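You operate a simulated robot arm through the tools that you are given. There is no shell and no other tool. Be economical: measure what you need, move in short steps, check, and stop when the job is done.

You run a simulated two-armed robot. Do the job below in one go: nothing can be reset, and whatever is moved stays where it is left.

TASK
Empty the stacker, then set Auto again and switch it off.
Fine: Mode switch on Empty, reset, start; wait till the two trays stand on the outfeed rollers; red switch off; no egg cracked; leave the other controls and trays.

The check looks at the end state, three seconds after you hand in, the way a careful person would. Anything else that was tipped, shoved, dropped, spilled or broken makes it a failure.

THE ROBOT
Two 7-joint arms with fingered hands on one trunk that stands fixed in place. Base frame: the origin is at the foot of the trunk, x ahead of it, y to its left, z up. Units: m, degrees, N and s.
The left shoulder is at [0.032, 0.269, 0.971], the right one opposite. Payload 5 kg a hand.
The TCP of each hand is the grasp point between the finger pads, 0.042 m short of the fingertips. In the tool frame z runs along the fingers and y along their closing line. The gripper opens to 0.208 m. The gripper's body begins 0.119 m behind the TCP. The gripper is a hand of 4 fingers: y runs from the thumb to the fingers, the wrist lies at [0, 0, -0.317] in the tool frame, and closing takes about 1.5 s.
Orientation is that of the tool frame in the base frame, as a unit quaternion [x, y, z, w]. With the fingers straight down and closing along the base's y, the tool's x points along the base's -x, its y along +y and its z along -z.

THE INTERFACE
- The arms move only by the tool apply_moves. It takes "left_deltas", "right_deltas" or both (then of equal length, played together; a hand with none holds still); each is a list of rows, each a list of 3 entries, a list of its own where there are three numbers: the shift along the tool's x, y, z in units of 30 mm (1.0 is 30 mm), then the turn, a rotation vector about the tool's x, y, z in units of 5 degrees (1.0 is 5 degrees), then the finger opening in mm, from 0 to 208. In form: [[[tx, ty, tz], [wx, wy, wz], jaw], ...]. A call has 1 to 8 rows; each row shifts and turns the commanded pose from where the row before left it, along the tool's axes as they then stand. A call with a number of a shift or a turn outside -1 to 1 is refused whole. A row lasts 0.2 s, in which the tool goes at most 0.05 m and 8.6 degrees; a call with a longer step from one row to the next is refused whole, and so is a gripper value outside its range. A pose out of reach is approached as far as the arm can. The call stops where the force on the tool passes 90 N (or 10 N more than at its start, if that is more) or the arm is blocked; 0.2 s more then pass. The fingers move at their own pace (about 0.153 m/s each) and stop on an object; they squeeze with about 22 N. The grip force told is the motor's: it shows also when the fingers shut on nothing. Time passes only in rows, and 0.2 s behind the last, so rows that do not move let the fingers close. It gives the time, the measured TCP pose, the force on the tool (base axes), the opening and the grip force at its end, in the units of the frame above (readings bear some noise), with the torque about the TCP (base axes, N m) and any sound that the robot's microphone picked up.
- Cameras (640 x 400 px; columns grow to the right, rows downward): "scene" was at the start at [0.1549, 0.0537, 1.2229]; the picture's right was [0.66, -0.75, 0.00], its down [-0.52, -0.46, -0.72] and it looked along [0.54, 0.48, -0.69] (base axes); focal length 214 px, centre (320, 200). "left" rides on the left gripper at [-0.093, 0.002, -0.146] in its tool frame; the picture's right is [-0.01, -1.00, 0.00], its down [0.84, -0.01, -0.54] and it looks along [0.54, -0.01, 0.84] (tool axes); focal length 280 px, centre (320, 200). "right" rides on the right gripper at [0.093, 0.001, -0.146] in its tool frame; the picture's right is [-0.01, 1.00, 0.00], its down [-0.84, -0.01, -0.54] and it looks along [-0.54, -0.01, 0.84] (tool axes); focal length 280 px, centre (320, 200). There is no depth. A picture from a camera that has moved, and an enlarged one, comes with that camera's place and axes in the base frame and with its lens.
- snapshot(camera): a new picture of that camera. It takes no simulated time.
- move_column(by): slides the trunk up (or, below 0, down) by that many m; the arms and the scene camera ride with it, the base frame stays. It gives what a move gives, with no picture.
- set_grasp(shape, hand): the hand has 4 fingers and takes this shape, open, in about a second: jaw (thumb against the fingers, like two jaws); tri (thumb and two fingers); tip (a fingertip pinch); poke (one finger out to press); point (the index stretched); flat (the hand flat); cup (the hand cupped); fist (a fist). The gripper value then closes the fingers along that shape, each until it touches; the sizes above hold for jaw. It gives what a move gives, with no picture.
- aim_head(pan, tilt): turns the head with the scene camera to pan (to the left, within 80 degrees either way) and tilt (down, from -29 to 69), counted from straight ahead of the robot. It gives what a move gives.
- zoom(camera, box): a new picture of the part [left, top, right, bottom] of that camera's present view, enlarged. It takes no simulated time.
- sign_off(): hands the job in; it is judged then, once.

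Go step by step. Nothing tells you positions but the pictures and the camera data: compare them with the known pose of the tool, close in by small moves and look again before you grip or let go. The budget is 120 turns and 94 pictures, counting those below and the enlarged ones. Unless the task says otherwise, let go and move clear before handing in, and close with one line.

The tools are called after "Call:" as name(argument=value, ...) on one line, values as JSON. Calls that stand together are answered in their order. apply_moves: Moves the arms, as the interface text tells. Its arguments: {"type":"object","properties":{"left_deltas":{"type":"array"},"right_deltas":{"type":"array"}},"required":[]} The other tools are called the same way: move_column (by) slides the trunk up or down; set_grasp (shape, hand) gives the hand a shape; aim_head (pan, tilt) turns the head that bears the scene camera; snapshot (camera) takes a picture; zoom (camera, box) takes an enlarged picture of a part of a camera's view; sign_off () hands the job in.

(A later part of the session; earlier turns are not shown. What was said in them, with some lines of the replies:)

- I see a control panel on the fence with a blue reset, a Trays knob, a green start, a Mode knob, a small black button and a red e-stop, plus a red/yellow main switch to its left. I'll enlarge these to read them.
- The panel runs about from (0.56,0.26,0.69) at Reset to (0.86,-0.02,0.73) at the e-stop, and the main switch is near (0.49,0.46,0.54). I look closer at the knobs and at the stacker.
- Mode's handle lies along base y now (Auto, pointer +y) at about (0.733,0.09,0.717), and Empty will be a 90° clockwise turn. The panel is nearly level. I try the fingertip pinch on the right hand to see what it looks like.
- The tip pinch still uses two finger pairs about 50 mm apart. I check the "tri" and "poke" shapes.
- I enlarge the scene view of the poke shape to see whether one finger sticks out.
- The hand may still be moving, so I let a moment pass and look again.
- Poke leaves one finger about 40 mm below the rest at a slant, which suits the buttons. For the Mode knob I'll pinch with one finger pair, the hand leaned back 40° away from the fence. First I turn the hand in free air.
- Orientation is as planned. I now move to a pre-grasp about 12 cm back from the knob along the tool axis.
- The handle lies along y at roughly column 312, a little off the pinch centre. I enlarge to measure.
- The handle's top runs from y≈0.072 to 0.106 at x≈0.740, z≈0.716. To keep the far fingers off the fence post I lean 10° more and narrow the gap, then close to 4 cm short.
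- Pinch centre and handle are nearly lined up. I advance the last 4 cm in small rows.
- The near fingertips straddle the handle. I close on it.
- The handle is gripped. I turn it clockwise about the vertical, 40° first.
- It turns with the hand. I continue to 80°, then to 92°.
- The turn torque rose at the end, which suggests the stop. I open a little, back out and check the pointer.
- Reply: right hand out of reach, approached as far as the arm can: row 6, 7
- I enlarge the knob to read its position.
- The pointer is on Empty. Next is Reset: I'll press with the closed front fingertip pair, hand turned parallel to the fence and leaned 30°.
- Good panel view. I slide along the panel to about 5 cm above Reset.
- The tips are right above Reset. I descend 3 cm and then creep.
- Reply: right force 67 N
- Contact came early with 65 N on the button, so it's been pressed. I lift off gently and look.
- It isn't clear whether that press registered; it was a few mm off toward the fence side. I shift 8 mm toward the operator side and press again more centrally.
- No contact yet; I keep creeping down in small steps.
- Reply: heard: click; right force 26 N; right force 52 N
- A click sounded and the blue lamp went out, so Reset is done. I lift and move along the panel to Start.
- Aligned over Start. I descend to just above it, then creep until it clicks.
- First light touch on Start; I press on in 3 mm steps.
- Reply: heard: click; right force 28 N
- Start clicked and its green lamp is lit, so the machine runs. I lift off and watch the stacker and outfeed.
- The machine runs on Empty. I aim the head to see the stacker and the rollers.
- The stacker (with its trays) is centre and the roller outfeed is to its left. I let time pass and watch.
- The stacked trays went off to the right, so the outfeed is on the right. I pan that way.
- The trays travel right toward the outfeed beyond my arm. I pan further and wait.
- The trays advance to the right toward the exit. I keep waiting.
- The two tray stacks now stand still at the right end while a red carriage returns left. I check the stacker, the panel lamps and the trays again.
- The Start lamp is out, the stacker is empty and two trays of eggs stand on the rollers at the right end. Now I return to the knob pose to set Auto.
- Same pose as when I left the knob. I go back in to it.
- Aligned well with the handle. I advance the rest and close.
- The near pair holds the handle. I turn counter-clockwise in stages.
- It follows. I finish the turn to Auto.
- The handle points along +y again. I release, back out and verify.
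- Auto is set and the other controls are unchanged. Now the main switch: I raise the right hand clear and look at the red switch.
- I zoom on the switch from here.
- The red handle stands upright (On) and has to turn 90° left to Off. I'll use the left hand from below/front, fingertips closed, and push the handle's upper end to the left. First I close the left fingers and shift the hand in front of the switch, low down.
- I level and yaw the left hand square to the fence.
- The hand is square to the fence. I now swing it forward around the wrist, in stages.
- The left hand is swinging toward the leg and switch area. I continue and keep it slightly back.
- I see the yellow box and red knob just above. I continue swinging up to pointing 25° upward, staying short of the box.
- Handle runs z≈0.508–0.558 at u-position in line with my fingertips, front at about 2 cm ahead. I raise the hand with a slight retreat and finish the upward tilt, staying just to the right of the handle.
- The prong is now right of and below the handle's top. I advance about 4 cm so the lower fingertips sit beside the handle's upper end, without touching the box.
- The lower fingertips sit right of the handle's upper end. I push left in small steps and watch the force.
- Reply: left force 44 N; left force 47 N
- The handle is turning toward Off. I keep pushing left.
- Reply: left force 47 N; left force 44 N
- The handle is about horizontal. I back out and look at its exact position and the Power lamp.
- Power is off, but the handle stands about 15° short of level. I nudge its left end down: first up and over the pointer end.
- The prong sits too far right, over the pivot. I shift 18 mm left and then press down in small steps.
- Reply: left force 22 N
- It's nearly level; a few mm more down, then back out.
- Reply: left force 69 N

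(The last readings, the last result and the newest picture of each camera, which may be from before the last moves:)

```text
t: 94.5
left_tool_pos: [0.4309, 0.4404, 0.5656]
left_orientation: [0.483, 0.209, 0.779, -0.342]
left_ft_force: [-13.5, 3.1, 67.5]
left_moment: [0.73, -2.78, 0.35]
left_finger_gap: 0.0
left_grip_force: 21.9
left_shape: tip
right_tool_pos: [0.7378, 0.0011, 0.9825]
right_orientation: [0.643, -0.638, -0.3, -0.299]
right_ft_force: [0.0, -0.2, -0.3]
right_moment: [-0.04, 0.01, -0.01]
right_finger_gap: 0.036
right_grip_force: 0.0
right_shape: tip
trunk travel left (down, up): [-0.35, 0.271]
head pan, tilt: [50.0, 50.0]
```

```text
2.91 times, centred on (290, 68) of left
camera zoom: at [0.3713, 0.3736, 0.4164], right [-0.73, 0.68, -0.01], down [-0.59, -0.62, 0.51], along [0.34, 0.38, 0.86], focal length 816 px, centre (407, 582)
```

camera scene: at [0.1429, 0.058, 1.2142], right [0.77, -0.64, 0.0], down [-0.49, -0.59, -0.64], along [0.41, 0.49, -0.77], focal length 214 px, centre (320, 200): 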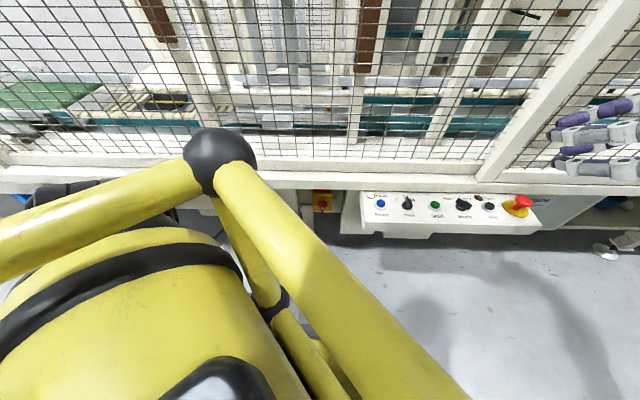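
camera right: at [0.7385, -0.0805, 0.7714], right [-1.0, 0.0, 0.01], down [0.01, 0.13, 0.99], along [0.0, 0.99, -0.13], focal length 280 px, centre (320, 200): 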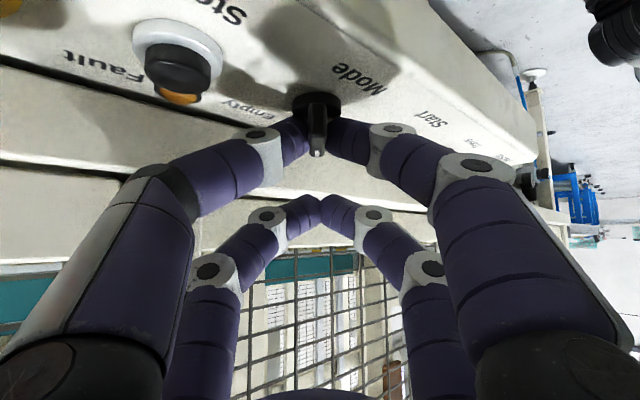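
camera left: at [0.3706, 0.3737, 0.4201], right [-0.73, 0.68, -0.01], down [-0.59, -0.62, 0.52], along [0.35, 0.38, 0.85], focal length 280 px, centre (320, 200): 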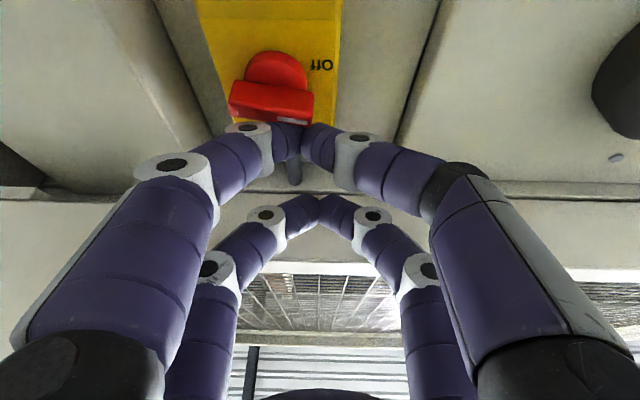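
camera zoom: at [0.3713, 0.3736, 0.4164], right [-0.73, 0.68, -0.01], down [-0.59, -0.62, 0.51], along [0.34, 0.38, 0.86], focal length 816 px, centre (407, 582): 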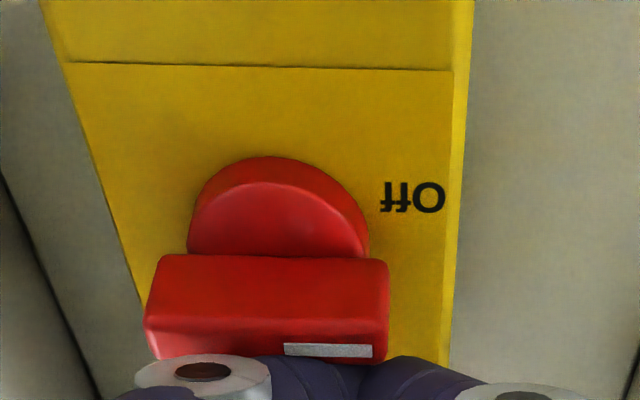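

The handle is level at Off. I lift off, back out and retreat clear.

Call:
apply_moves(left_deltas=[[[0.5, 0, 0.2], [0, 0, 0], 0], [[0, 0, -1], [0, 0, 0], 0], [[0, 0, -1], [0, 0, 0], 0], [[-0.4, 0, -0.9], [0, 0, 0], 0], [[-0.4, 0, -0.9], [0, 0, 0], 0]])

Call:
zoom(camera="left", box=[160, 0, 480, 200])

Call:
zoom(camera="scene", box=[290, 165, 550, 265])

```text
t: 95.7
left_tool_pos: [0.3694, 0.3726, 0.5012]
left_orientation: [0.488, 0.21, 0.775, -0.342]
left_ft_force: [0.6, 1.1, 0.3]
left_moment: [0.0, 0.01, 0.0]
left_finger_gap: 0.0
left_grip_force: 21.8
left_shape: tip
right_tool_pos: [0.7401, 0.0024, 0.979]
right_orientation: [0.642, -0.639, -0.3, -0.298]
right_ft_force: [0.4, 0.0, 0.3]
right_moment: [0.0, -0.01, 0.04]
right_finger_gap: 0.0355
right_grip_force: 0.0
right_shape: tip
trunk travel left (down, up): [-0.35, 0.271]
head pan, tilt: [50.0, 50.0]
```

```text
2.00 times, centred on (320, 100) of left
camera zoom: at [0.3069, 0.3052, 0.3533], right [-0.73, 0.68, 0.0], down [-0.58, -0.62, 0.52], along [0.36, 0.38, 0.85], focal length 561 px, centre (320, 400)
```

zoom: 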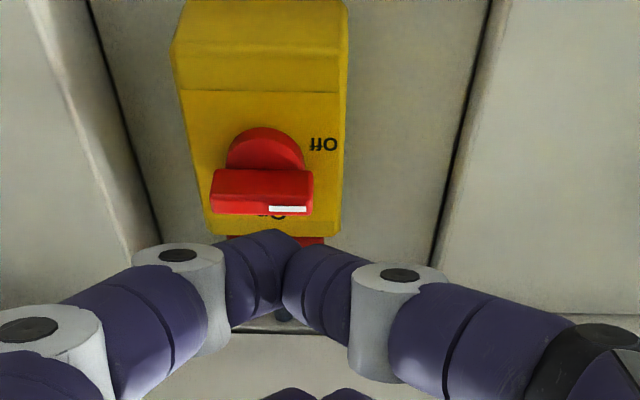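

```text
2.46 times, centred on (420, 215) of scene
camera zoom: at [0.143, 0.0581, 1.2142], right [0.77, -0.64, 0.0], down [-0.49, -0.59, -0.64], along [0.41, 0.49, -0.77], focal length 528 px, centre (74, 163)
```

zoom: 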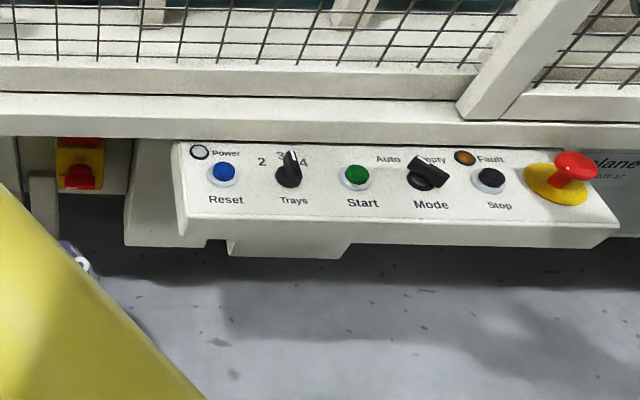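

The handle is at Off, the power lamp is dark, Mode is on Auto and Trays still on 3. I take one last look at the trays on the outfeed.

Call:
aim_head(pan=2, tilt=18)

Call:
zoom(camera="scene", box=[320, 110, 500, 222])

```text
t: 96.8
left_tool_pos: [0.3693, 0.3716, 0.5022]
left_orientation: [0.488, 0.209, 0.775, -0.342]
left_ft_force: [-0.8, -1.0, 0.7]
left_moment: [-0.02, 0.02, -0.02]
left_finger_gap: 0.0
left_grip_force: 21.8
left_shape: tip
right_tool_pos: [0.7403, 0.0015, 0.9802]
right_orientation: [0.643, -0.639, -0.3, -0.298]
right_ft_force: [-0.9, -0.2, -0.5]
right_moment: [-0.02, -0.03, 0.01]
right_finger_gap: 0.0355
right_grip_force: 0.0
right_shape: tip
trunk travel left (down, up): [-0.35, 0.271]
head pan, tilt: [2.0, 18.0]
```

```text
3.56 times, centred on (410, 166) of scene
camera zoom: at [0.1866, 0.0023, 1.263], right [0.04, -1.0, 0.0], down [-0.31, -0.01, -0.95], along [0.95, 0.03, -0.31], focal length 763 px, centre (0, 321)
```

zoom: 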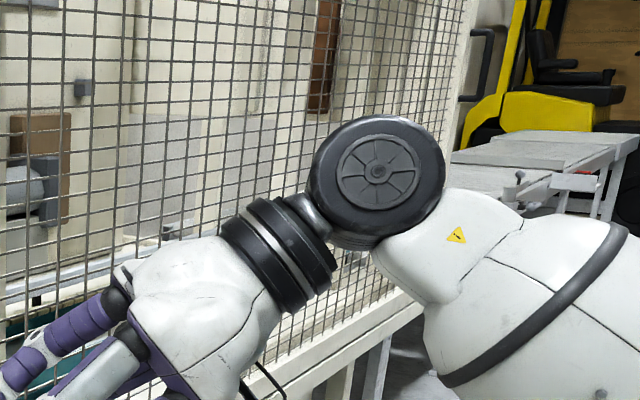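

My right arm hides the trays from here, but they already stood still on the rollers when the cycle ended. Both hands are clear of the controls, so I hand in.

Call:
sign_off()

```text
The job is handed in.
```

The stacker is empty and both trays went out onto the outfeed rollers; Mode is back on Auto and the red switch is off. My arm hid the trays in the last picture, so I last saw them standing still on the rollers when the cycle ended, before I switched off.
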